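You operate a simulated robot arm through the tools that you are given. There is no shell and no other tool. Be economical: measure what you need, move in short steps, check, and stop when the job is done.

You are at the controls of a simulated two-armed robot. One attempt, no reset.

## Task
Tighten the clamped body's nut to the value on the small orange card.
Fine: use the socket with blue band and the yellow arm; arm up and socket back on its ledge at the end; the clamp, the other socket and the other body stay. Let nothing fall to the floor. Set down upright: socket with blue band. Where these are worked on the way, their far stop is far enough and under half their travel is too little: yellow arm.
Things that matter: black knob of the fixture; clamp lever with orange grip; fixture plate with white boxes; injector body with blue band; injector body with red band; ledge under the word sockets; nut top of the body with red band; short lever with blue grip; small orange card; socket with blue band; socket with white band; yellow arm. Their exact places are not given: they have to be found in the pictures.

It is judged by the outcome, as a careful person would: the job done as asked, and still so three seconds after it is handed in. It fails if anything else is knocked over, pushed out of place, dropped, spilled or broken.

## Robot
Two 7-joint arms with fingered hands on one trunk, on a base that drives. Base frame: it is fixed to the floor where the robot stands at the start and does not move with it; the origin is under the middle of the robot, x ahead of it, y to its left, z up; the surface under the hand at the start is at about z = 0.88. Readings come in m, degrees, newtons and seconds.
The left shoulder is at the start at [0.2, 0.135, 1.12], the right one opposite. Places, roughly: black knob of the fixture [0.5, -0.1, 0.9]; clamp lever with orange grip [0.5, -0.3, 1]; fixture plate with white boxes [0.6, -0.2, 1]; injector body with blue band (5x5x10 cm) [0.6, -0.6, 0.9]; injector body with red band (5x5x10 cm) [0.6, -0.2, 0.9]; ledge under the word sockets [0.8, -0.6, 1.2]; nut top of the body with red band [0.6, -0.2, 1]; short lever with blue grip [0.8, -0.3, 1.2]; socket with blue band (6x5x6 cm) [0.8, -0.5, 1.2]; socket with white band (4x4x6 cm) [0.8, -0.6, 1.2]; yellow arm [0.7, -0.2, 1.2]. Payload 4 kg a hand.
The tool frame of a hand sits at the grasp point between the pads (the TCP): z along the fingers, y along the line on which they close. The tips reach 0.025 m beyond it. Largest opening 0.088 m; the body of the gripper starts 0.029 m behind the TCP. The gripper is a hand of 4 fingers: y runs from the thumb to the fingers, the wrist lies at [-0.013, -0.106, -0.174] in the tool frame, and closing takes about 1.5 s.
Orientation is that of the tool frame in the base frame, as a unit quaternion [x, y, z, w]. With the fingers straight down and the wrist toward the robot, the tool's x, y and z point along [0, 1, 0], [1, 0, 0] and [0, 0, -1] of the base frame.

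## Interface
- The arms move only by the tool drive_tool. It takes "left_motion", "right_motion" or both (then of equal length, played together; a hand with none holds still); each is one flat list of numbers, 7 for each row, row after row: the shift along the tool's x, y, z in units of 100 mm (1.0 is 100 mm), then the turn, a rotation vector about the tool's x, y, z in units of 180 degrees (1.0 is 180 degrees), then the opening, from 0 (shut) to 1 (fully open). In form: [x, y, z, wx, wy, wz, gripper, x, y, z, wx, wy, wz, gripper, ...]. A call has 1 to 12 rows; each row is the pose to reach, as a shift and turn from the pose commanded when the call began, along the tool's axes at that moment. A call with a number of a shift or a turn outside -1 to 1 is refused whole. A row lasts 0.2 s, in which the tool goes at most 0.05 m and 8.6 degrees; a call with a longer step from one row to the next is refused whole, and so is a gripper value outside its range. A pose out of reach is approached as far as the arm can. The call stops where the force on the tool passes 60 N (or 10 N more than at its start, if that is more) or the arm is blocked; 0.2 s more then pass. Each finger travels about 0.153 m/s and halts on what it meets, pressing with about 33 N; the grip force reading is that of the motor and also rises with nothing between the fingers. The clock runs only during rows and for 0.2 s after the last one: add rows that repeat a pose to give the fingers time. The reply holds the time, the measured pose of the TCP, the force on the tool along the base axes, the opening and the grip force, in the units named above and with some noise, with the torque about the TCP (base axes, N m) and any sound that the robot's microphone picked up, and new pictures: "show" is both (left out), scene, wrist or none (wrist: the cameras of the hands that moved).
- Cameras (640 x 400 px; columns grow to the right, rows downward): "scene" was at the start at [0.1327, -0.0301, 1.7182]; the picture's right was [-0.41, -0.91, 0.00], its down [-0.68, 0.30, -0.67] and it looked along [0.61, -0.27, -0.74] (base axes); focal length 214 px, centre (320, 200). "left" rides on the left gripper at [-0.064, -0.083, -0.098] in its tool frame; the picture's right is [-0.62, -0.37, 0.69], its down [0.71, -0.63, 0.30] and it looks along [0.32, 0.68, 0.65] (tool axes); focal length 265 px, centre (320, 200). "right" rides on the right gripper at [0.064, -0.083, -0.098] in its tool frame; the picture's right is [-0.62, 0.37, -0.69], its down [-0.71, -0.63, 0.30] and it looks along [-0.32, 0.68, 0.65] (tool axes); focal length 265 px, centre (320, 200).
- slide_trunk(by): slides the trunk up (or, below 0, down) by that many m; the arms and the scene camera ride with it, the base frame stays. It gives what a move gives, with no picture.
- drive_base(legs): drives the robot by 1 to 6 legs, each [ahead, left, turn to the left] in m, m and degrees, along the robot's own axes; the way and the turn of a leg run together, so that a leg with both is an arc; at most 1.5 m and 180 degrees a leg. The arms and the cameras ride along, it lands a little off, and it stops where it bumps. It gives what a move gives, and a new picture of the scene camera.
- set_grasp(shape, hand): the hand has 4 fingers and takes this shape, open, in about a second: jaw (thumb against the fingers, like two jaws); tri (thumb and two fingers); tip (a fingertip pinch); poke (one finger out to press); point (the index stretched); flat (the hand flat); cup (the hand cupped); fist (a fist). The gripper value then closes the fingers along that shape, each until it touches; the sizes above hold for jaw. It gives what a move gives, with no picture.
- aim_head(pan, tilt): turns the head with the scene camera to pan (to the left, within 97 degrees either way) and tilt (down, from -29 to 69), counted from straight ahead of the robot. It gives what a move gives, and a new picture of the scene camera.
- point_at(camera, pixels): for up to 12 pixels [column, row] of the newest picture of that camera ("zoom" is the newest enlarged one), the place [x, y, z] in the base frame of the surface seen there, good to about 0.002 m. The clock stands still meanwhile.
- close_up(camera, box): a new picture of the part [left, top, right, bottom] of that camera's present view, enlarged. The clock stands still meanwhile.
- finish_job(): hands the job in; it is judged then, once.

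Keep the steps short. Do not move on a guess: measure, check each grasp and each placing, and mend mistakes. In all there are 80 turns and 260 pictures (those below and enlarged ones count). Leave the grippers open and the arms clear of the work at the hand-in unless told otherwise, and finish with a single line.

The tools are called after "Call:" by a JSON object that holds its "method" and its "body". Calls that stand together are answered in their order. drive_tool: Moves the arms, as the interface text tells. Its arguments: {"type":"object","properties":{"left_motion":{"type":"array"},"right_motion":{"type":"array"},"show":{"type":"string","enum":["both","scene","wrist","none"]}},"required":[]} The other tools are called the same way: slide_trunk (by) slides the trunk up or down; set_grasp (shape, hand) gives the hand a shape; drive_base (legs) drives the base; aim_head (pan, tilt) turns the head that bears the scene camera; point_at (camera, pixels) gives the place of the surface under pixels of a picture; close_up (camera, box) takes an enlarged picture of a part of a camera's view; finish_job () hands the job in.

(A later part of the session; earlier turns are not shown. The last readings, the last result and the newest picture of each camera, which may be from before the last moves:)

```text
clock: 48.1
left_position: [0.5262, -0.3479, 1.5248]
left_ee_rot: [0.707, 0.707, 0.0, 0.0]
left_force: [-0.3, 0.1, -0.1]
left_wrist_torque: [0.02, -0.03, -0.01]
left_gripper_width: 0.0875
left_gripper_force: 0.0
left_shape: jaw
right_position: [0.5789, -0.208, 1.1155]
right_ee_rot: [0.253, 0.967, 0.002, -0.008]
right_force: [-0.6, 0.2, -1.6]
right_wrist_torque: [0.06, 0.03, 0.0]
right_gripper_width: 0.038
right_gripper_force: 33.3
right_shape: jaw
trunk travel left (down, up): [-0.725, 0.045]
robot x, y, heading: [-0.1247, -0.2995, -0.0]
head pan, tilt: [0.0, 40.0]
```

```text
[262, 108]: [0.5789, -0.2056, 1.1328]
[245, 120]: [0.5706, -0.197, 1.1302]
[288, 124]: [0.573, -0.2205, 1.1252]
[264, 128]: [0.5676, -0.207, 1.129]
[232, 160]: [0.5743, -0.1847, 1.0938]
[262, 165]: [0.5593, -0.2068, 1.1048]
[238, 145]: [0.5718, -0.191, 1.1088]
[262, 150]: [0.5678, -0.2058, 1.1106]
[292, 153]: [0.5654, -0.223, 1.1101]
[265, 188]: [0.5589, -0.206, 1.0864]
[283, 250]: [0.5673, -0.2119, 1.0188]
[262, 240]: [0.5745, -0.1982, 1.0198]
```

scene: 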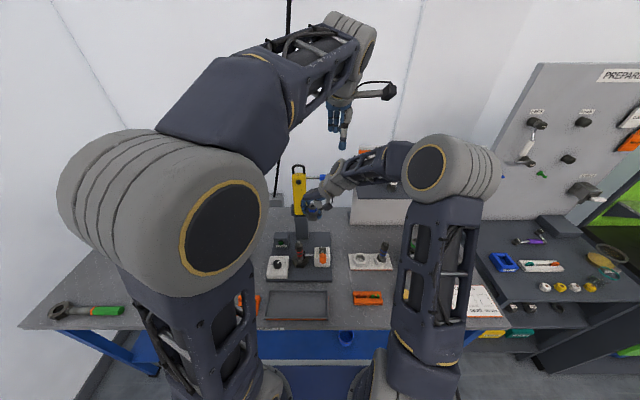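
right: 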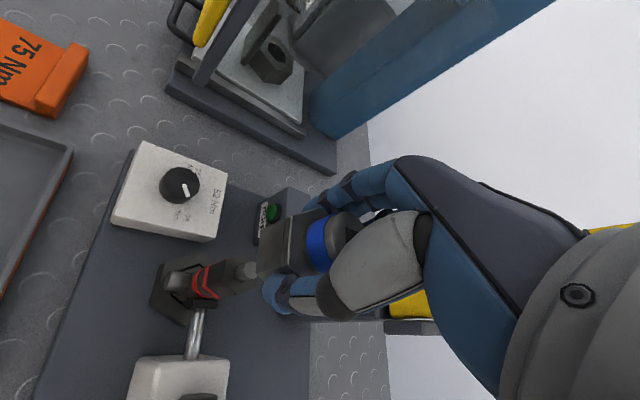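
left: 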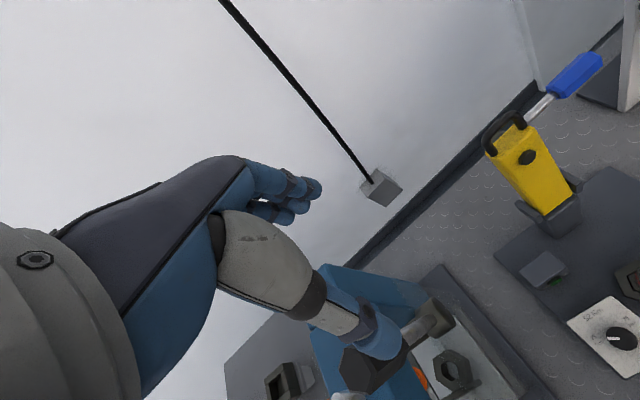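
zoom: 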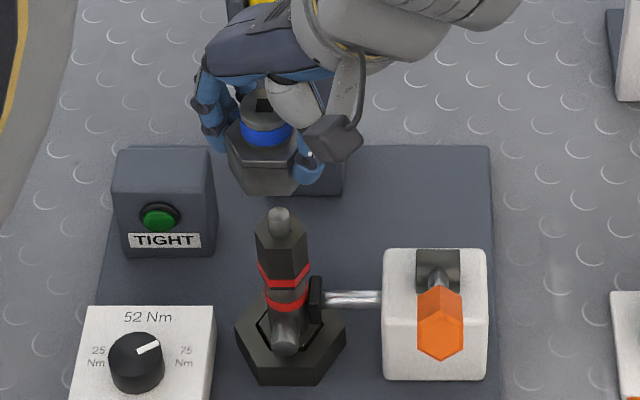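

Nearly concentric; I correct 2 mm in y and lower 75 mm slowly.

Call:
{"method": "drive_tool", "body": {"right_motion": [-0.012, -0.018, 0.1, 0, 0, 0, 0.3, -0.012, -0.018, 0.25, 0, 0, 0, 0.3, -0.012, -0.018, 0.4, 0, 0, 0, 0.3, -0.012, -0.018, 0.5, 0, 0, 0, 0.3, -0.012, -0.018, 0.55, 0, 0, 0, 0.3, -0.012, -0.018, 0.6, 0, 0, 0, 0.3, -0.012, -0.018, 0.65, 0, 0, 0, 0.3, -0.012, -0.018, 0.7, 0, 0, 0, 0.3, -0.012, -0.018, 0.75, 0, 0, 0, 0.3], "show": "wrist"}}

Call:
{"method": "close_up", "body": {"camera": "scene", "box": [275, 210, 335, 270]}}

```text
clock: 50.1
left_position: [0.5256, -0.3482, 1.5256]
left_ee_rot: [0.706, 0.708, 0.0, 0.0]
left_force: [-0.1, 0.8, 0.8]
left_wrist_torque: [0.01, -0.02, 0.01]
left_gripper_width: 0.0874
left_gripper_force: 0.1
left_shape: jaw
right_position: [0.5782, -0.2096, 1.0412]
right_ee_rot: [0.254, 0.967, 0.001, -0.008]
right_force: [0.9, -1.0, -1.2]
right_wrist_torque: [0.01, -0.05, 0.0]
right_gripper_width: 0.038
right_gripper_force: 33.4
right_shape: jaw
trunk travel left (down, up): [-0.725, 0.045]
robot x, y, heading: [-0.121, -0.2982, -0.0]
head pan, tilt: [0.0, 40.0]
```

right: 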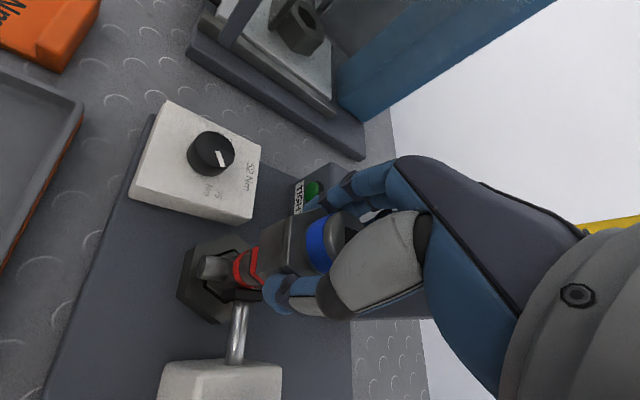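

```text
6.67 times, centred on (305, 240) of scene
```

zoom: 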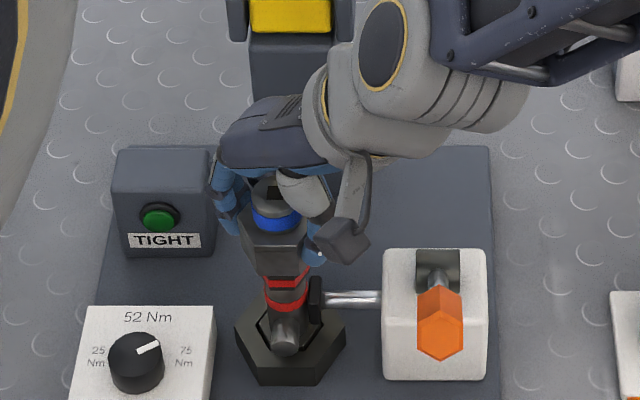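

Sliding over the nut without force. I continue down until it seats.

Call:
{"method": "drive_tool", "body": {"right_motion": [0, 0, 0.04, 0, 0, 0, 0.3, 0, 0, 0.08, 0, 0, 0, 0.3, 0, 0, 0.12, 0, 0, 0, 0.3, 0, 0, 0.15, 0, 0, 0, 0.3], "show": "wrist"}}

Call:
{"method": "close_up", "body": {"camera": "scene", "box": [275, 210, 335, 270]}}

```text
clock: 51.1
left_position: [0.5251, -0.348, 1.5261]
left_ee_rot: [0.706, 0.708, 0.0, 0.0]
left_force: [0.0, 0.7, -0.5]
left_wrist_torque: [0.03, 0.04, 0.0]
left_gripper_width: 0.0876
left_gripper_force: 0.0
left_shape: jaw
right_position: [0.5767, -0.2086, 1.0306]
right_ee_rot: [0.254, 0.967, 0.003, -0.007]
right_force: [1.1, -1.5, 21.1]
right_wrist_torque: [-0.05, -0.02, 0.02]
right_gripper_width: 0.0387
right_gripper_force: 33.0
right_shape: jaw
trunk travel left (down, up): [-0.725, 0.045]
robot x, y, heading: [-0.1225, -0.2967, 0.1]
head pan, tilt: [0.0, 40.0]
```

right: 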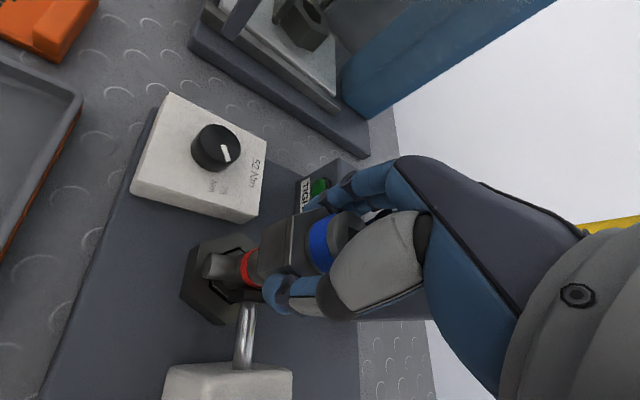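

```text
6.67 times, centred on (305, 240) of scene
```

zoom: 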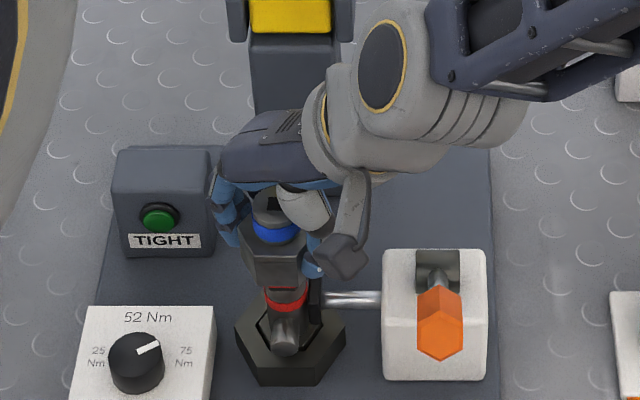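

Seated (21 N, upper red band covered). Release, and rise 90 mm.

Call:
{"method": "drive_tool", "body": {"right_motion": [0, 0, -0.03, 0, 0, 0, 0.4, 0, 0, -0.03, 0, 0, 0, 0.6, 0, 0, -0.03, 0, 0, 0, 0.8, 0, 0, -0.03, 0, 0, 0, 0.8, 0, 0, -0.3, 0, 0, 0, 0.8, 0, 0, -0.6, 0, 0, 0, 0.8, 0, 0, -0.95, 0, 0, 0, 0.8], "show": "wrist"}}

Call:
{"method": "close_up", "body": {"camera": "scene", "box": [275, 210, 335, 270]}}

```text
clock: 52.7
left_position: [0.526, -0.349, 1.5248]
left_ee_rot: [0.706, 0.708, 0.0, 0.0]
left_force: [-0.7, 0.5, 0.2]
left_wrist_torque: [-0.07, 0.02, -0.01]
left_gripper_width: 0.0877
left_gripper_force: 0.0
left_shape: jaw
right_position: [0.5795, -0.2097, 1.1221]
right_ee_rot: [0.253, 0.967, 0.001, -0.009]
right_force: [0.1, -0.4, 0.7]
right_wrist_torque: [0.01, 0.04, -0.02]
right_gripper_width: 0.0702
right_gripper_force: 0.1
right_shape: jaw
trunk travel left (down, up): [-0.725, 0.045]
robot x, y, heading: [-0.1245, -0.2983, 0.2]
head pan, tilt: [0.0, 40.0]
```

right: 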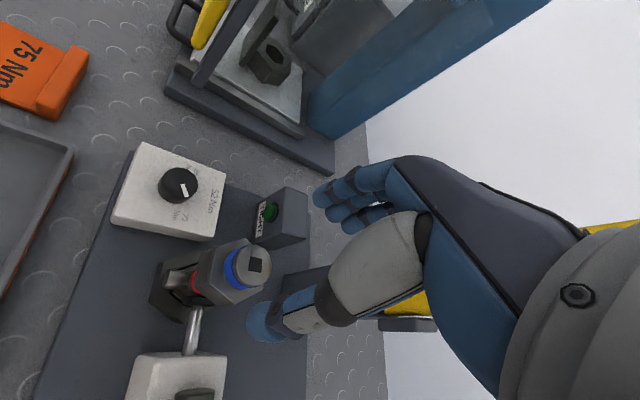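

```text
6.67 times, centred on (305, 240) of scene
```

zoom: 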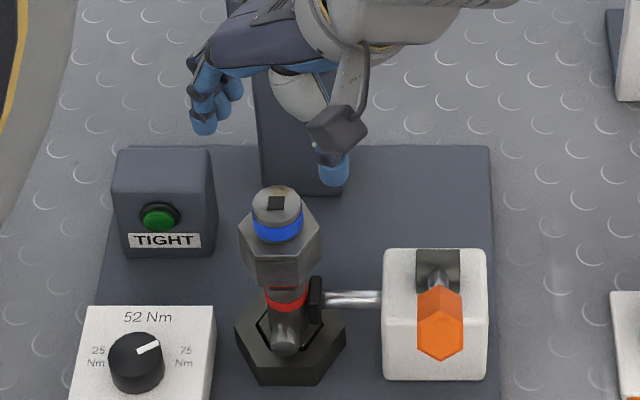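

The socket stands straight on the nut. Now the yellow arm: I look closely at its handle, lever and pivot.

Call:
{"method": "close_up", "body": {"camera": "left", "box": [300, 140, 480, 290]}}

Call:
{"method": "close_up", "body": {"camera": "scene", "box": [270, 155, 350, 255]}}

Call:
{"method": "point_at", "body": {"camera": "scene", "pixels": [[297, 167], [294, 172], [303, 172], [299, 190], [298, 178], [299, 213], [299, 222], [325, 178], [312, 178]]}}

```text
2.67 times, centred on (390, 215) of left
```

zoom: 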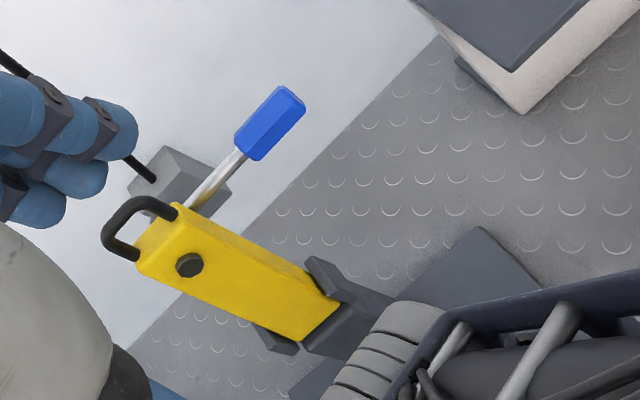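

```text
4.00 times, centred on (310, 205) of scene
```

zoom: 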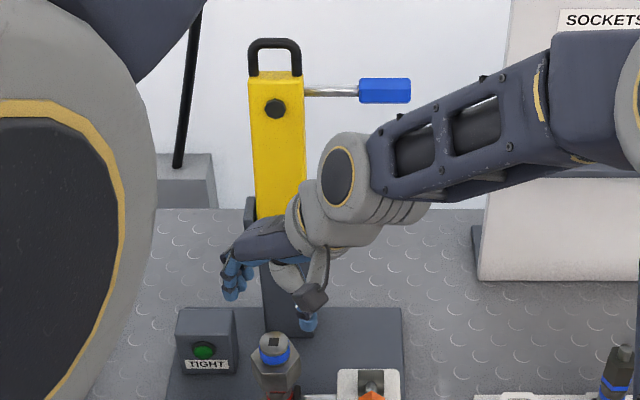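

```text
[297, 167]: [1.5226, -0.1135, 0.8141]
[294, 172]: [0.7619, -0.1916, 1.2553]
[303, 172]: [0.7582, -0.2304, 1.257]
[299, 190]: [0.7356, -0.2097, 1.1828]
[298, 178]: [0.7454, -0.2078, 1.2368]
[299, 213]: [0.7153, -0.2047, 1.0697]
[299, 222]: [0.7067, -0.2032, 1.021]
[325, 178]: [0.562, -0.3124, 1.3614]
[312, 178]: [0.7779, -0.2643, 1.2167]
```

Call:
{"method": "point_at", "body": {"camera": "left", "pixels": [[314.5, 223.5], [310, 229.5], [324, 216.5], [328, 231], [341, 239], [378, 177], [371, 187], [350.6, 209.8], [394, 244], [375, 258], [346, 218], [320, 235]]}}

```text
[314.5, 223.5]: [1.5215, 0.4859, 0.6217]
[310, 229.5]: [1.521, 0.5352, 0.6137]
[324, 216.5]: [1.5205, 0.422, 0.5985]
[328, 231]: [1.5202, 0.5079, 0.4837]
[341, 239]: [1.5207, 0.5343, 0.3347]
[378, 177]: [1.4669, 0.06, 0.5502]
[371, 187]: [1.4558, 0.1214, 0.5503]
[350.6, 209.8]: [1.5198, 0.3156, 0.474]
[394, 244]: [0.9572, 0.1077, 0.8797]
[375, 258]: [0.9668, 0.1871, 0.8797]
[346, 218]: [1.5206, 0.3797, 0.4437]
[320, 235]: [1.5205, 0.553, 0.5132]
```

That used the old full picture; I redo it with a fresh zoom.

Call:
{"method": "close_up", "body": {"camera": "left", "box": [300, 160, 420, 280]}}

```text
3.33 times, centred on (360, 220) of left
```

zoom: 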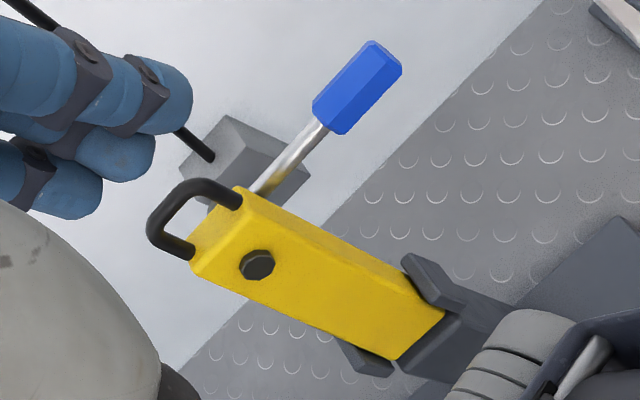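

Call:
{"method": "point_at", "body": {"camera": "zoom", "pixels": [[172, 205], [155, 230], [190, 185], [210, 187], [215, 235], [258, 264], [385, 65], [355, 92], [285, 165], [420, 290], [395, 345], [350, 280]]}}

```text
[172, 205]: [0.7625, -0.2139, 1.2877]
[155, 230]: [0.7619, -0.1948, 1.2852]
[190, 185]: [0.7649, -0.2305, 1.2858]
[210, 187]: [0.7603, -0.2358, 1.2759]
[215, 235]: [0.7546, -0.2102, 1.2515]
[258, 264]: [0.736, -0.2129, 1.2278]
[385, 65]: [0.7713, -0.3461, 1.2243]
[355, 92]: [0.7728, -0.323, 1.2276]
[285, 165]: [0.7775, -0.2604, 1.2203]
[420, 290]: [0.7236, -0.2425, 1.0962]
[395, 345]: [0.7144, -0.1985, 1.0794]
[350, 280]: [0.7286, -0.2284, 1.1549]
```

Pivot works out at about (0.736, z 1.071), handle bar at (0.764,-0.2125,1.282), arm leaning back 10°. The left hand hangs where the right wrist must go, so I first pull it back and left while raising the right hand clear of the socket.

Call:
{"method": "drive_tool", "body": {"left_motion": [0.25, -0.25, 0, 0, 0, 0, 1, 0.5, -0.5, 0, 0, 0, 0, 1, 0.75, -0.75, 0, 0, 0, 0, 1, 1, -1, 0, 0, 0, 0, 1], "show": "none"}}

Call:
{"method": "drive_tool", "body": {"left_motion": [0.25, -0.25, 0, 0, 0, 0, 1, 0.5, -0.5, 0, 0, 0, 0, 1, 0.75, -0.75, 0, 0, 0, 0, 1, 1, -1, 0, 0, 0, 0, 1], "show": "scene"}}

```text
clock: 53.7
left_position: [0.4253, -0.2492, 1.5245]
left_ee_rot: [0.707, 0.707, 0.001, 0.0]
left_force: [-0.5, -0.2, 0.5]
left_wrist_torque: [-0.02, 0.01, 0.02]
left_gripper_width: 0.0876
left_gripper_force: 0.1
left_shape: jaw
right_position: [0.5782, -0.2107, 1.1217]
right_ee_rot: [0.253, 0.967, 0.001, -0.01]
right_force: [-0.2, 0.0, -0.2]
right_wrist_torque: [-0.03, -0.02, -0.01]
right_gripper_width: 0.0703
right_gripper_force: 0.1
right_shape: jaw
trunk travel left (down, up): [-0.725, 0.045]
robot x, y, heading: [-0.1253, -0.2999, 0.3]
head pan, tilt: [0.0, 40.0]
```

```text
clock: 54.7
left_position: [0.3255, -0.1489, 1.5233]
left_ee_rot: [0.707, 0.707, 0.0, -0.001]
left_force: [0.8, 0.7, 0.2]
left_wrist_torque: [-0.04, 0.0, -0.03]
left_gripper_width: 0.0876
left_gripper_force: 0.1
left_shape: jaw
right_position: [0.5793, -0.2104, 1.1212]
right_ee_rot: [0.253, 0.967, 0.002, -0.009]
right_force: [-0.3, -0.2, 0.2]
right_wrist_torque: [0.0, 0.02, 0.01]
right_gripper_width: 0.0706
right_gripper_force: 0.1
right_shape: jaw
trunk travel left (down, up): [-0.725, 0.045]
robot x, y, heading: [-0.1242, -0.2982, 0.3]
head pan, tilt: [0.0, 40.0]
```

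scene: 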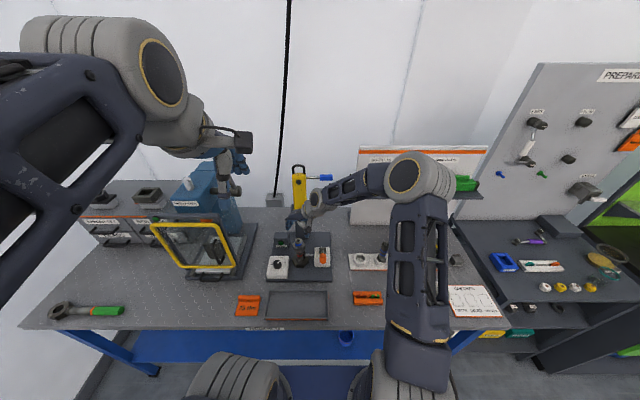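

Now raise the right hand, turn it to yaw 0, lift the trunk, and shift the base to (−0.08,−0.4).

Call:
{"method": "drive_tool", "body": {"right_motion": [0.05, -0.17, -0.3, 0, 0, 0, 0.8, 0.1, -0.34, -0.6, 0, 0, 0, 0.8, 0.19, -0.68, -1, 0, 0, 0, 0.8], "show": "none"}}

Call:
{"method": "drive_tool", "body": {"right_motion": [0, 0, -0.15, 0, 0, 0.047, 0.8, 0, 0, -0.3, 0, 0, 0.094, 0.8, 0, 0, -0.45, 0, 0, 0.141, 0.8, 0, 0, -0.6, 0, 0, 0.188, 0.8, 0, 0, -0.75, 0, 0, 0.235, 0.8, 0, 0, -0.9, 0, 0, 0.282, 0.8, 0, 0, -1, 0, 0, 0.329, 0.8, 0, 0, -1, 0, 0, 0.337, 0.8], "show": "none"}}

Call:
{"method": "slide_trunk", "body": {"by": 0.045}}

Call:
{"method": "drive_base", "body": {"legs": [[0.04, -0.1, 0]]}}

```text
refused: row 3 steps farther than a row can; nothing moved
```

```text
clock: 56.5
left_position: [0.3268, -0.1494, 1.5248]
left_ee_rot: [0.707, 0.707, 0.0, -0.001]
left_force: [-0.1, -0.6, 0.9]
left_wrist_torque: [0.02, 0.04, 0.03]
left_gripper_width: 0.0879
left_gripper_force: 0.2
left_shape: jaw
right_position: [0.5808, -0.2105, 1.2224]
right_ee_rot: [0.708, 0.707, -0.003, -0.008]
right_force: [-0.3, -0.1, 0.6]
right_wrist_torque: [0.02, 0.01, 0.03]
right_gripper_width: 0.0701
right_gripper_force: 0.1
right_shape: jaw
trunk travel left (down, up): [-0.725, 0.045]
robot x, y, heading: [-0.1221, -0.3021, 0.2]
head pan, tilt: [0.0, 40.0]
```

```text
clock: 57.4
left_position: [0.3257, -0.1488, 1.5686]
left_ee_rot: [0.707, 0.707, 0.0, 0.0]
left_force: [0.9, -0.7, 0.2]
left_wrist_torque: [0.02, 0.0, -0.02]
left_gripper_width: 0.0874
left_gripper_force: 0.0
left_shape: jaw
right_position: [0.5801, -0.2104, 1.2659]
right_ee_rot: [0.708, 0.707, -0.003, -0.008]
right_force: [0.5, 0.3, -0.6]
right_wrist_torque: [-0.01, -0.01, 0.01]
right_gripper_width: 0.0701
right_gripper_force: 0.0
right_shape: jaw
trunk travel left (down, up): [-0.77, 0.0]
robot x, y, heading: [-0.1229, -0.2987, 0.5]
head pan, tilt: [0.0, 40.0]
```

```text
clock: 58.5
left_position: [0.3655, -0.2493, 1.5688]
left_ee_rot: [0.706, 0.708, 0.0, 0.0]
left_force: [0.1, -0.6, -0.2]
left_wrist_torque: [-0.02, -0.01, -0.02]
left_gripper_width: 0.0878
left_gripper_force: 0.2
left_shape: jaw
right_position: [0.6192, -0.3115, 1.2672]
right_ee_rot: [0.708, 0.706, -0.003, -0.008]
right_force: [-0.1, -0.5, 0.3]
right_wrist_torque: [-0.02, -0.02, -0.01]
right_gripper_width: 0.0704
right_gripper_force: 0.0
right_shape: jaw
trunk travel left (down, up): [-0.77, 0.0]
robot x, y, heading: [-0.0833, -0.3966, 0.3]
head pan, tilt: [0.0, 40.0]
```

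scene: 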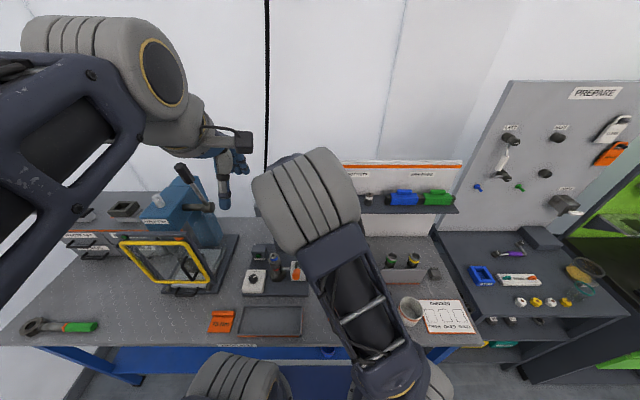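

Nothing touched. I raise the hand and bring it over the handle, then look.

Call:
{"method": "drive_tool", "body": {"right_motion": [0.1, 0, -0.33, 0, 0, 0, 0.8, 0.3, 0, -0.66, 0, 0, 0, 0.8, 0.5, 0.1, -0.99, 0, 0, 0, 0.8], "show": "none"}}

Call:
{"method": "drive_tool", "body": {"right_motion": [0.16, 0.33, 0, 0, 0, 0, 0.8, 0.33, 0.66, 0, 0, 0, 0, 0.8, 0.5, 1, 0, 0, 0, 0, 0.8], "show": "both"}}

```text
clock: 59.4
left_position: [0.3651, -0.2503, 1.5688]
left_ee_rot: [0.707, 0.707, 0.0, 0.0]
left_force: [-0.1, 0.2, 0.1]
left_wrist_torque: [0.01, 0.01, 0.01]
left_gripper_width: 0.0876
left_gripper_force: 0.0
left_shape: jaw
right_position: [0.6315, -0.2643, 1.3675]
right_ee_rot: [0.708, 0.706, -0.004, -0.008]
right_force: [0.6, 0.0, 1.1]
right_wrist_torque: [0.01, 0.0, 0.0]
right_gripper_width: 0.0703
right_gripper_force: 0.1
right_shape: jaw
trunk travel left (down, up): [-0.77, 0.0]
robot x, y, heading: [-0.0847, -0.4012, -0.0]
head pan, tilt: [0.0, 40.0]
```

```text
clock: 60.1
left_position: [0.3663, -0.2489, 1.5692]
left_ee_rot: [0.707, 0.707, 0.0, 0.0]
left_force: [-0.6, -0.4, 1.0]
left_wrist_torque: [0.0, -0.02, -0.02]
left_gripper_width: 0.0876
left_gripper_force: 0.0
left_shape: jaw
right_position: [0.7315, -0.2131, 1.3646]
right_ee_rot: [0.708, 0.706, -0.003, -0.009]
right_force: [0.2, 0.5, 0.3]
right_wrist_torque: [0.0, -0.02, -0.01]
right_gripper_width: 0.0704
right_gripper_force: 0.0
right_shape: jaw
trunk travel left (down, up): [-0.77, 0.0]
robot x, y, heading: [-0.0814, -0.3991, -0.2]
head pan, tilt: [0.0, 40.0]
```

scene: 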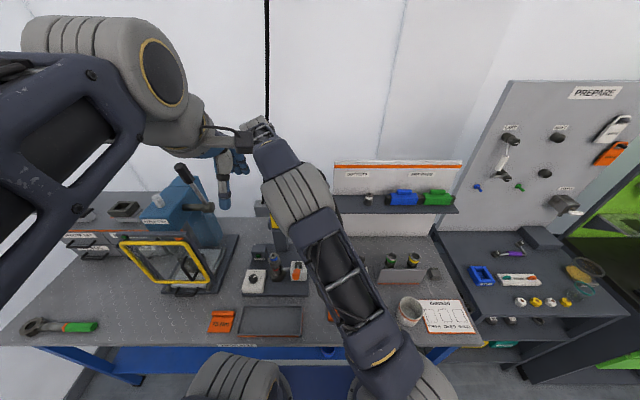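
right: 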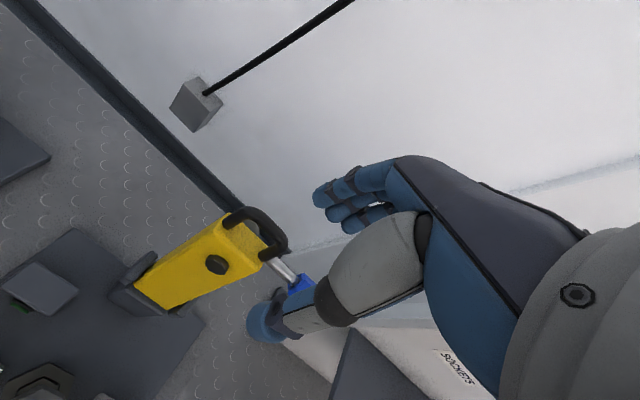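

Before swinging, I move the left hand further out of the way, and re-measure the handle bar in the right picture (≈(265,222)).

Call:
{"method": "drive_tool", "body": {"left_motion": [0.33, -0.1, 0, 0, 0, 0, 1, 0.66, -0.2, 0, 0, 0, 0, 1, 1, -0.3, 0, 0, 0, 0, 1], "show": "none"}}

Call:
{"method": "drive_tool", "body": {"left_motion": [0.33, -0.1, 0, 0, 0, 0, 1, 0.66, -0.2, 0, 0, 0, 0, 1, 1, -0.3, 0, 0, 0, 0, 1], "show": "none"}}

Call:
{"method": "close_up", "body": {"camera": "right", "box": [190, 180, 320, 300]}}

```text
clock: 61.0
left_position: [0.3352, -0.1515, 1.5702]
left_ee_rot: [0.707, 0.707, 0.0, 0.0]
left_force: [0.3, 0.7, 0.1]
left_wrist_torque: [0.02, -0.01, -0.01]
left_gripper_width: 0.0878
left_gripper_force: 0.0
left_shape: jaw
right_position: [0.7309, -0.214, 1.3658]
right_ee_rot: [0.708, 0.706, -0.002, -0.008]
right_force: [-0.3, 0.1, -0.6]
right_wrist_torque: [0.01, 0.01, -0.01]
right_gripper_width: 0.0704
right_gripper_force: 0.0
right_shape: jaw
trunk travel left (down, up): [-0.77, 0.0]
robot x, y, heading: [-0.083, -0.3978, 0.1]
head pan, tilt: [0.0, 40.0]
```

```text
clock: 61.8
left_position: [0.3064, -0.0514, 1.5711]
left_ee_rot: [0.707, 0.707, 0.0, 0.0]
left_force: [0.3, 0.2, 0.8]
left_wrist_torque: [0.02, -0.02, 0.0]
left_gripper_width: 0.0875
left_gripper_force: 0.0
left_shape: jaw
right_position: [0.7314, -0.2145, 1.366]
right_ee_rot: [0.708, 0.707, -0.003, -0.008]
right_force: [-0.5, 0.2, -0.7]
right_wrist_torque: [-0.01, -0.03, -0.03]
right_gripper_width: 0.07
right_gripper_force: 0.0
right_shape: jaw
trunk travel left (down, up): [-0.77, 0.0]
robot x, y, heading: [-0.089, -0.402, 0.0]
head pan, tilt: [0.0, 40.0]
```

```text
3.33 times, centred on (255, 240) of right
```

zoom: 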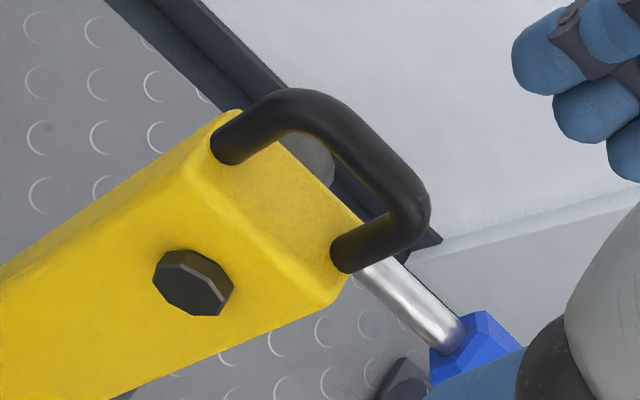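

Call:
{"method": "point_at", "body": {"camera": "zoom", "pixels": [[360, 155], [310, 105], [405, 205], [350, 165], [372, 148], [230, 145], [355, 250], [195, 285], [270, 200], [320, 170], [345, 205]]}}

```text
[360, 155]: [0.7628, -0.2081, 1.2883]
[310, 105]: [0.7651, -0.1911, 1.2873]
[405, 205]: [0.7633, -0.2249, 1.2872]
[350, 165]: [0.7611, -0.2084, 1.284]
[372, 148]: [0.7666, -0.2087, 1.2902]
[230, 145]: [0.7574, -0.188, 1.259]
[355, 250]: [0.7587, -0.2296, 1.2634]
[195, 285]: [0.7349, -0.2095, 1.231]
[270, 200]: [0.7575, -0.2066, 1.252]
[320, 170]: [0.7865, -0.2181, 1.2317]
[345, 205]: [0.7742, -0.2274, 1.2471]
```

Bar centre (0.766,-0.209,1.286). I centre above it and lower so the bar lies ~12 mm inside the fingertips.

Call:
{"method": "drive_tool", "body": {"right_motion": [0.055, 0.346, 0, 0, 0, 0, 0.8, 0.055, 0.346, 0.3, 0, 0, 0, 0.8, 0.055, 0.346, 0.67, 0, 0, 0, 0.8, 0.055, 0.346, 0.67, 0, 0, 0, 0.8], "show": "wrist"}}

Call:
{"method": "close_up", "body": {"camera": "right", "box": [220, 160, 400, 340]}}

```text
clock: 62.8
left_position: [0.3051, -0.051, 1.5703]
left_ee_rot: [0.707, 0.707, 0.0, 0.0]
left_force: [0.2, -0.2, -0.3]
left_wrist_torque: [0.04, -0.02, 0.01]
left_gripper_width: 0.0882
left_gripper_force: 0.0
left_shape: jaw
right_position: [0.7653, -0.2069, 1.2979]
right_ee_rot: [0.708, 0.706, -0.003, -0.008]
right_force: [-0.1, -0.1, -0.1]
right_wrist_torque: [-0.04, -0.01, -0.01]
right_gripper_width: 0.0702
right_gripper_force: 0.1
right_shape: jaw
trunk travel left (down, up): [-0.77, 0.0]
robot x, y, heading: [-0.0861, -0.3981, -0.2]
head pan, tilt: [0.0, 40.0]
```

right: 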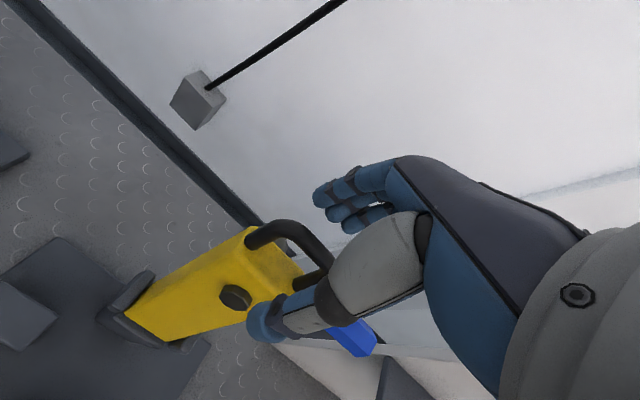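

```text
2.22 times, centred on (310, 250) of right
```

zoom: 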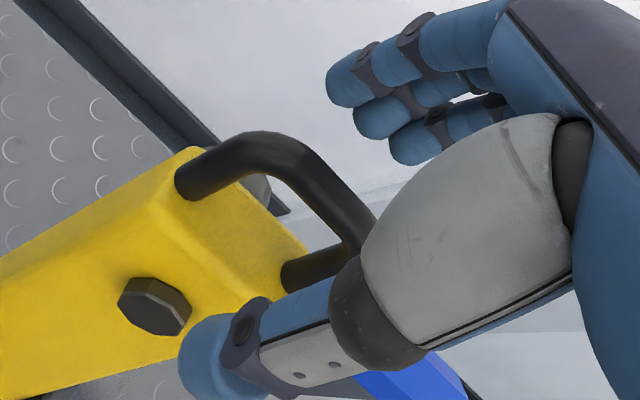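

The bar lies between thumb and fingers. Close on it.

Call:
{"method": "drive_tool", "body": {"right_motion": [0, 0, 0, 0, 0, 0, 0.5, 0, 0, 0, 0, 0, 0, 0.2, 0, 0, 0, 0, 0, 0, 0, 0, 0, 0, 0, 0, 0, 0, 0, 0, 0, 0, 0, 0, 0], "show": "wrist"}}

Call:
{"method": "close_up", "body": {"camera": "right", "box": [220, 160, 400, 340]}}

```text
clock: 64.0
left_position: [0.3061, -0.0506, 1.5694]
left_ee_rot: [0.706, 0.708, 0.0, 0.0]
left_force: [-0.1, 0.4, 0.1]
left_wrist_torque: [0.0, 0.03, 0.0]
left_gripper_width: 0.0875
left_gripper_force: 0.1
left_shape: jaw
right_position: [0.7659, -0.2068, 1.2943]
right_ee_rot: [0.707, 0.707, -0.006, -0.009]
right_force: [-2.6, 0.0, -14.9]
right_wrist_torque: [-0.02, -0.01, 0.06]
right_gripper_width: 0.0028
right_gripper_force: 33.4
right_shape: jaw
trunk travel left (down, up): [-0.77, 0.0]
robot x, y, heading: [-0.084, -0.4002, -0.0]
head pan, tilt: [0.0, 40.0]
```

right: 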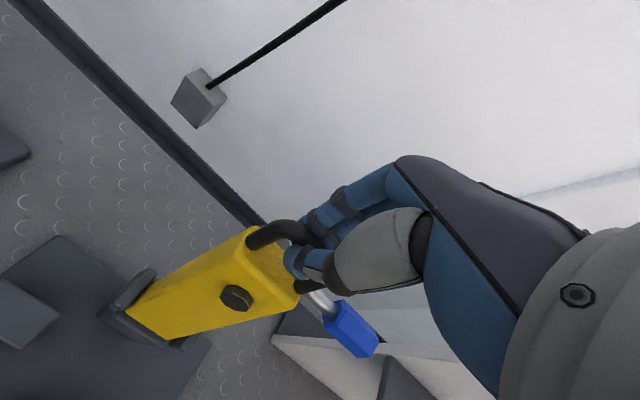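

```text
2.22 times, centred on (310, 250) of right
```

zoom: 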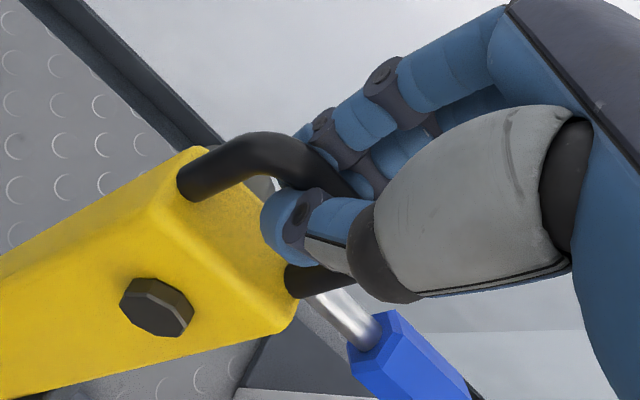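

The handle is hooked firmly. I swing it by a rigid arc about the pivot: 24° first.

Call:
{"method": "drive_tool", "body": {"right_motion": [0, -0.157, -0.012, -0.0222, 0, 0, 0, 0, -0.314, -0.02, -0.0444, 0, 0, 0, 0, -0.628, 0.004, -0.0889, 0, 0, 0, 0, -0.935, 0.072, -0.1333, 0, 0, 0], "show": "both"}}

```text
clock: 65.0
left_position: [0.307, -0.0508, 1.5707]
left_ee_rot: [0.707, 0.707, -0.001, 0.0]
left_force: [0.8, -0.7, 0.1]
left_wrist_torque: [-0.01, 0.03, 0.0]
left_gripper_width: 0.0877
left_gripper_force: 0.0
left_shape: jaw
right_position: [0.6716, -0.2074, 1.2897]
right_ee_rot: [0.694, 0.692, 0.143, 0.137]
right_force: [4.2, -1.0, -19.1]
right_wrist_torque: [-0.01, 0.09, 0.07]
right_gripper_width: 0.0026
right_gripper_force: 33.0
right_shape: jaw
trunk travel left (down, up): [-0.77, 0.0]
robot x, y, heading: [-0.0835, -0.3987, -0.2]
head pan, tilt: [0.0, 40.0]
```

scene: 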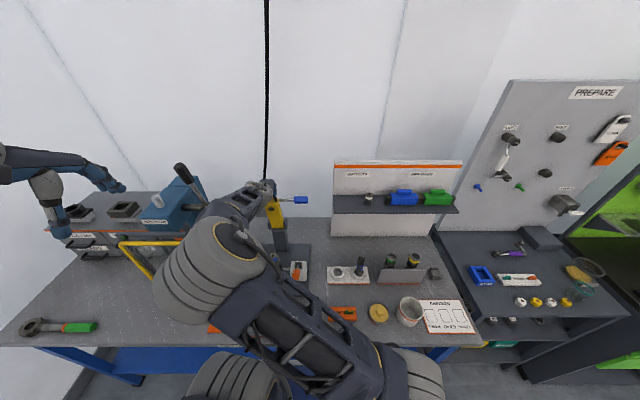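
right: 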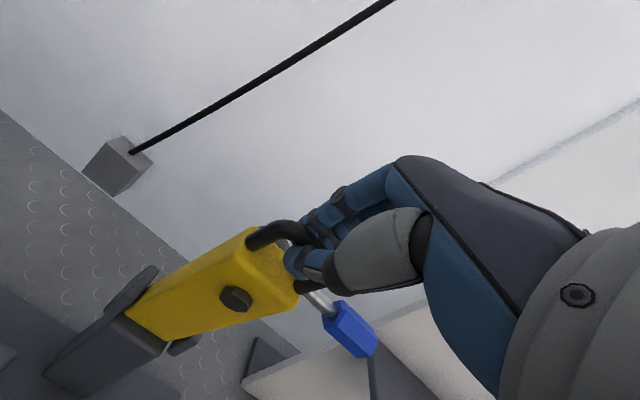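

The arm follows. I check the right elbow against the head fitter's frame before going on.

Call:
{"method": "point_at", "body": {"camera": "scene", "pixels": [[165, 290], [200, 240], [235, 235], [190, 310], [205, 215], [215, 260], [180, 168], [130, 245], [175, 245]]}}

```text
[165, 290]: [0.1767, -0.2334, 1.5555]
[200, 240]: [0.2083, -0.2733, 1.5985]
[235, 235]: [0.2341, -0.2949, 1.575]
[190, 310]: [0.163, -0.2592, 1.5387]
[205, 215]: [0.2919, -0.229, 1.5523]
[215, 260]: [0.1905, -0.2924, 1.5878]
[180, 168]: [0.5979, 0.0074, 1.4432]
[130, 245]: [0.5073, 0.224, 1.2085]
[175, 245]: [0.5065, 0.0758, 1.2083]
```

All clear (elbow high at z≈1.55), pose matches the arc (0.672, 1.287). Next 24°.

Call:
{"method": "drive_tool", "body": {"right_motion": [0, -0.157, -0.012, -0.0222, 0, 0, 0, 0, -0.314, -0.02, -0.0444, 0, 0, 0, 0, -0.628, 0.004, -0.0889, 0, 0, 0, 0, -0.935, 0.072, -0.1333, 0, 0, 0], "show": "both"}}

```text
clock: 65.9
left_position: [0.3021, -0.051, 1.5731]
left_ee_rot: [0.708, 0.707, 0.005, 0.005]
left_force: [-0.7, -0.3, 0.3]
left_wrist_torque: [0.01, 0.03, 0.01]
left_gripper_width: 0.0878
left_gripper_force: 0.0
left_shape: jaw
right_position: [0.6438, -0.2751, 1.3258]
right_ee_rot: [0.735, 0.566, 0.324, 0.184]
right_force: [0.0, -0.1, 0.9]
right_wrist_torque: [-0.03, 0.0, 0.01]
right_gripper_width: 0.0018
right_gripper_force: 33.4
right_shape: jaw
trunk travel left (down, up): [-0.77, 0.0]
robot x, y, heading: [-0.079, -0.4026, -0.1]
head pan, tilt: [0.0, 40.0]
stopped in row 4 (right hand): the arm was blocked; the commanded pose is now the measured one
```

scene: 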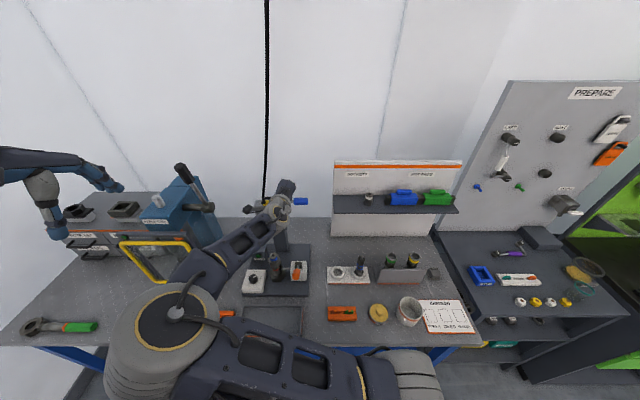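
right: 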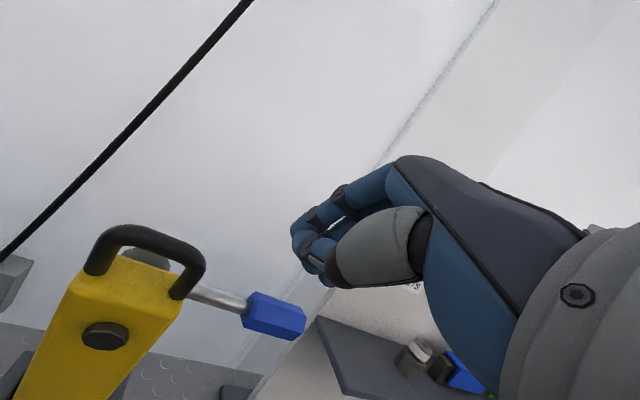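

The right elbow was blocked by the left arm and the hand slipped off. First I see where the yellow arm stays, and the state around it.

Call:
{"method": "close_up", "body": {"camera": "right", "box": [0, 200, 320, 400]}}

Call:
{"method": "point_at", "body": {"camera": "right", "pixels": [[140, 232], [105, 335], [110, 300], [60, 370], [270, 315], [215, 295]]}}

Call:
{"method": "close_up", "body": {"camera": "scene", "box": [230, 170, 330, 310]}}

```text
2.00 times, centred on (160, 300) of right
```

zoom: 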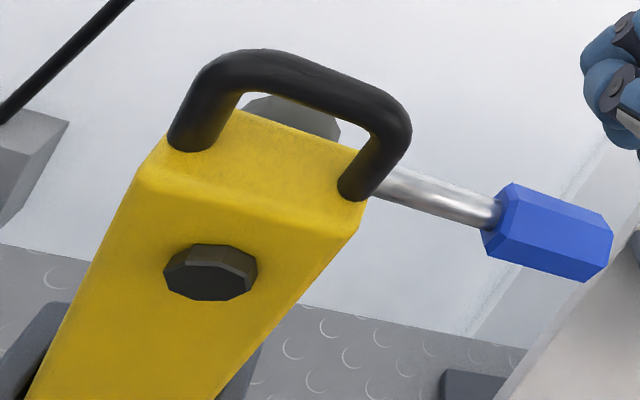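

```text
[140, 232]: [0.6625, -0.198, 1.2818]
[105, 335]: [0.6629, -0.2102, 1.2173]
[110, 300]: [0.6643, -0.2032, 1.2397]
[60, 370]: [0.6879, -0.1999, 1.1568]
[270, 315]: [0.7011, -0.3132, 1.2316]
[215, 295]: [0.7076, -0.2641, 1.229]
```

```text
2.86 times, centred on (280, 240) of scene
```

zoom: 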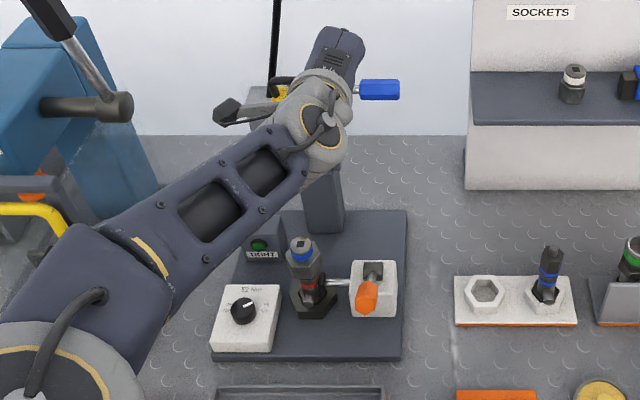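

The yellow arm stays where left (friction holds it, ~27° down), socket undisturbed. I free the right hand: up and to the right.

Call:
{"method": "drive_tool", "body": {"right_motion": [-0.12, 0.2, -0.17, 0, 0, 0, 0.1, -0.24, 0.4, -0.34, 0, 0, 0, 0.1, -0.36, 0.68, -0.63, 0, 0, 0, 0.1], "show": "both"}}

```text
clock: 66.7
left_position: [0.3029, -0.0496, 1.5725]
left_ee_rot: [0.708, 0.706, 0.005, 0.004]
left_force: [0.4, -0.2, 0.3]
left_wrist_torque: [0.0, 0.04, 0.0]
left_gripper_width: 0.0874
left_gripper_force: 0.0
left_shape: jaw
right_position: [0.6423, -0.3345, 1.4047]
right_ee_rot: [0.735, 0.568, 0.322, 0.184]
right_force: [0.3, -0.6, 0.4]
right_wrist_torque: [0.01, -0.01, -0.03]
right_gripper_width: 0.0089
right_gripper_force: 0.0
right_shape: jaw
trunk travel left (down, up): [-0.77, 0.0]
robot x, y, heading: [-0.0849, -0.3976, 0.1]
head pan, tilt: [0.0, 40.0]
```

scene: 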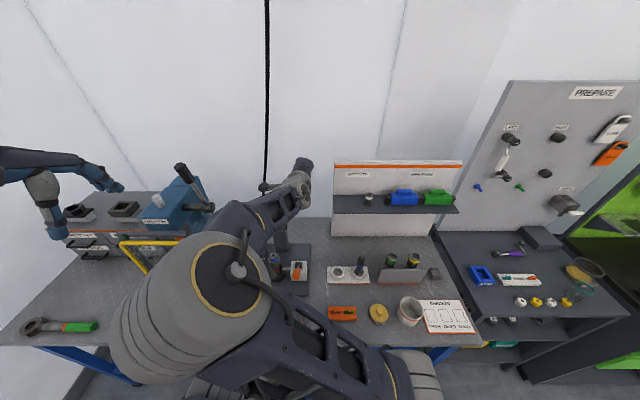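
right: 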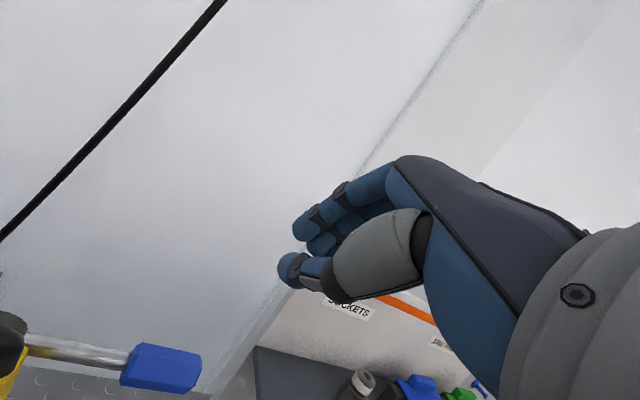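

Free. I rotate the hand to vertical with yaw −60° (wrist to the right), which brings the elbow back to its own side.

Call:
{"method": "drive_tool", "body": {"right_motion": [0, 0, 0, 0.0252, 0.00655, -0.0394, 0.1, 0, 0, 0, 0.0504, 0.0131, -0.0788, 0.1, 0, 0, 0, 0.0756, 0.01965, -0.1182, 0.1, 0, 0, 0, 0.1008, 0.0262, -0.1576, 0.1, 0, 0, 0, 0.126, 0.03275, -0.197, 0.1, 0, 0, 0, 0.1512, 0.0393, -0.2364, 0.1, 0, 0, 0, 0.1764, 0.04585, -0.2758, 0.1, 0, 0, 0, 0.2016, 0.0524, -0.3152, 0.1, 0, 0, 0, 0.2268, 0.05895, -0.3546, 0.1, 0, 0, 0, 0.252, 0.0655, -0.394, 0.1], "show": "both"}}

```text
clock: 68.9
left_position: [0.3027, -0.052, 1.5742]
left_ee_rot: [0.708, 0.706, 0.004, 0.005]
left_force: [0.7, -0.8, 0.0]
left_wrist_torque: [0.02, 0.01, -0.02]
left_gripper_width: 0.0876
left_gripper_force: 0.0
left_shape: jaw
right_position: [0.6424, -0.3361, 1.4041]
right_ee_rot: [0.258, 0.966, -0.003, -0.002]
right_force: [-0.1, 0.0, -0.4]
right_wrist_torque: [0.02, -0.01, 0.01]
right_gripper_width: 0.0091
right_gripper_force: 0.0
right_shape: jaw
trunk travel left (down, up): [-0.77, 0.0]
robot x, y, heading: [-0.0828, -0.3955, -0.0]
head pan, tilt: [0.0, 40.0]
```

scene: 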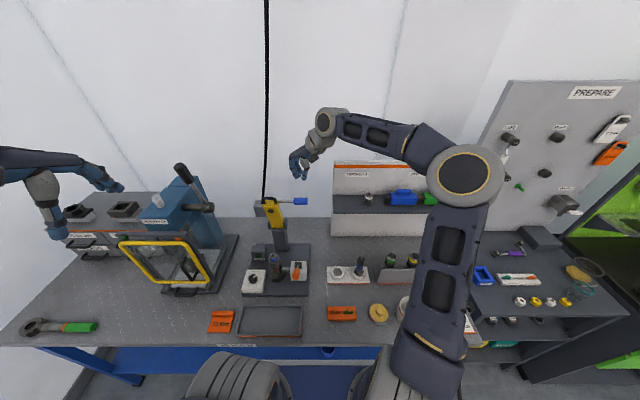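
right: 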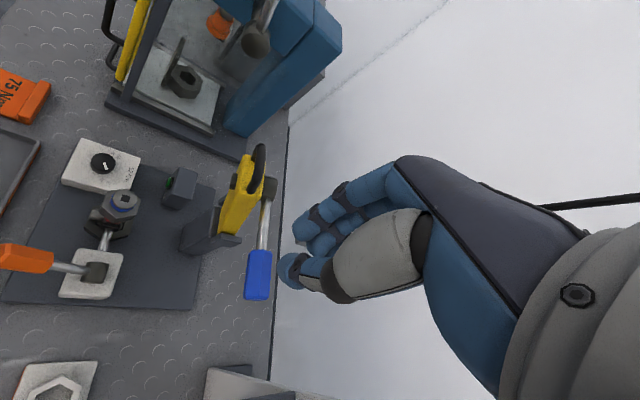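

A good posture. The arm keeps its angle, so I push it down with the closed fingertips from behind the handle bar. First over and behind it.

Call:
{"method": "drive_tool", "body": {"right_motion": [-0.02, 0.26, 0, 0, 0, 0, 0, -0.04, 0.52, 0, 0, 0, 0, 0, -0.065, 0.77, 0, 0, 0, 0, 0], "show": "none"}}

Call:
{"method": "drive_tool", "body": {"right_motion": [-0.02, 0.26, 0, 0, 0, 0, 0, -0.04, 0.52, 0, 0, 0, 0, 0, -0.065, 0.77, 0, 0, 0, 0, 0, -0.065, 0.77, 0.3, 0, 0, 0, 0], "show": "both"}}

```text
clock: 69.7
left_position: [0.3039, -0.0521, 1.5726]
left_ee_rot: [0.708, 0.706, 0.005, 0.006]
left_force: [0.1, 0.5, 0.1]
left_wrist_torque: [-0.02, -0.01, -0.02]
left_gripper_width: 0.0875
left_gripper_force: 0.0
left_shape: jaw
right_position: [0.6859, -0.2719, 1.4038]
right_ee_rot: [0.258, 0.966, -0.001, -0.001]
right_force: [0.5, -0.2, 0.2]
right_wrist_torque: [0.04, 0.0, -0.02]
right_gripper_width: 0.0001
right_gripper_force: 32.9
right_shape: jaw
trunk travel left (down, up): [-0.77, 0.0]
robot x, y, heading: [-0.0845, -0.395, 0.2]
head pan, tilt: [0.0, 40.0]
```

```text
clock: 70.7
left_position: [0.3027, -0.0506, 1.572]
left_ee_rot: [0.708, 0.706, 0.004, 0.006]
left_force: [-0.9, 1.1, 0.0]
left_wrist_torque: [0.01, 0.02, 0.01]
left_gripper_width: 0.0877
left_gripper_force: 0.0
left_shape: jaw
right_position: [0.7317, -0.2086, 1.3742]
right_ee_rot: [0.258, 0.966, -0.003, -0.001]
right_force: [-0.6, 0.2, -0.1]
right_wrist_torque: [0.01, -0.01, -0.02]
right_gripper_width: 0.0
right_gripper_force: 33.2
right_shape: jaw
trunk travel left (down, up): [-0.77, 0.0]
robot x, y, heading: [-0.0862, -0.3977, 0.3]
head pan, tilt: [0.0, 40.0]
```

scene: 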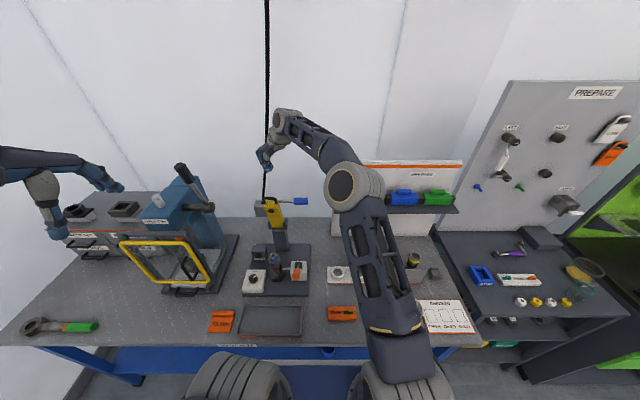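
right: 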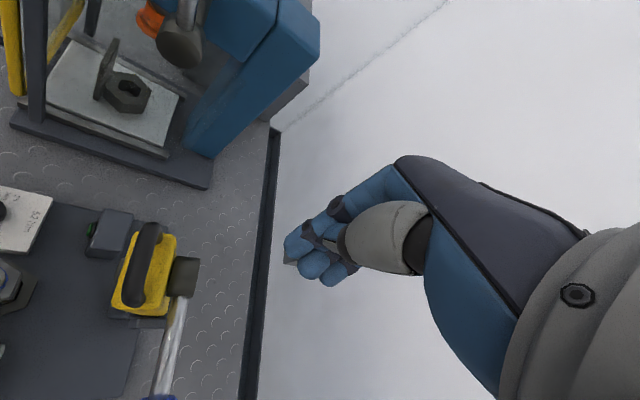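

Behind the bar. Lower, then push toward the robot along the arc (to TCP ≈ (0.65, 1.275)).

Call:
{"method": "drive_tool", "body": {"right_motion": [0.1, -0.06, 0.4, 0, 0, 0, 0, 0.1, -0.06, 0.81, 0, 0, 0, 0, 0.309, -0.179, 0.81, 0, 0, 0, 0, 0.5, -0.29, 0.9, 0, 0, 0, 0, 0.695, -0.401, 0.99, 0, 0, 0, 0], "show": "both"}}

```text
clock: 71.9
left_position: [0.3022, -0.051, 1.5727]
left_ee_rot: [0.708, 0.706, 0.005, 0.006]
left_force: [-0.3, 0.2, -0.5]
left_wrist_torque: [-0.01, 0.0, 0.01]
left_gripper_width: 0.0877
left_gripper_force: 0.0
left_shape: jaw
right_position: [0.6493, -0.2097, 1.2735]
right_ee_rot: [0.258, 0.966, -0.002, -0.001]
right_force: [0.1, 0.4, -0.6]
right_wrist_torque: [0.0, -0.02, -0.02]
right_gripper_width: 0.0001
right_gripper_force: 33.1
right_shape: jaw
trunk travel left (down, up): [-0.77, 0.0]
robot x, y, heading: [-0.0818, -0.3999, -0.2]
head pan, tilt: [0.0, 40.0]
```

scene: 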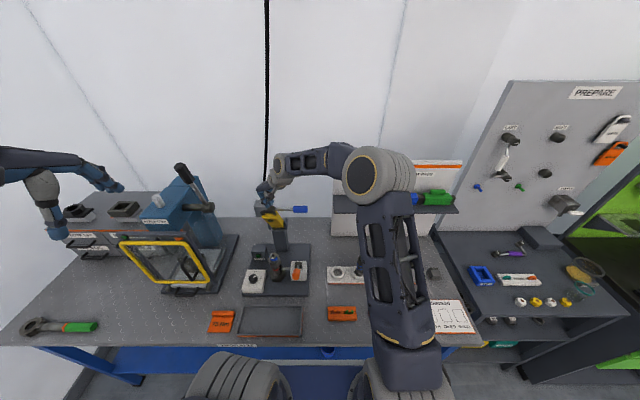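
right: 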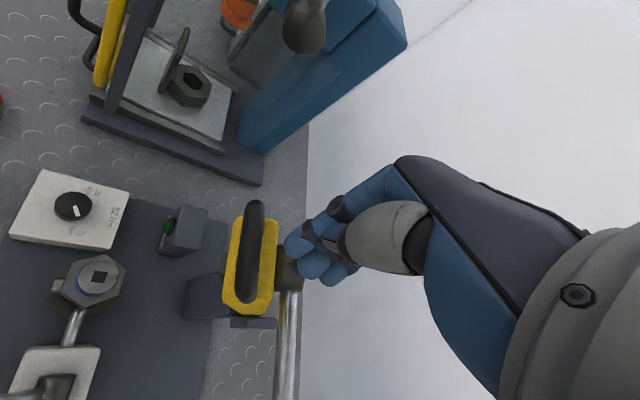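

I check where the bar is now.

Call:
{"method": "point_at", "body": {"camera": "right", "pixels": [[258, 235], [252, 215], [250, 290], [240, 260], [288, 270], [292, 330]]}}

```text
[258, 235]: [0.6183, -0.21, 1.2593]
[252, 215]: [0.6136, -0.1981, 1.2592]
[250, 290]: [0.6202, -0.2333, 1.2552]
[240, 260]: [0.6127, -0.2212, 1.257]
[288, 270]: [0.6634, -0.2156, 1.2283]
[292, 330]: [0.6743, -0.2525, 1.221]
```

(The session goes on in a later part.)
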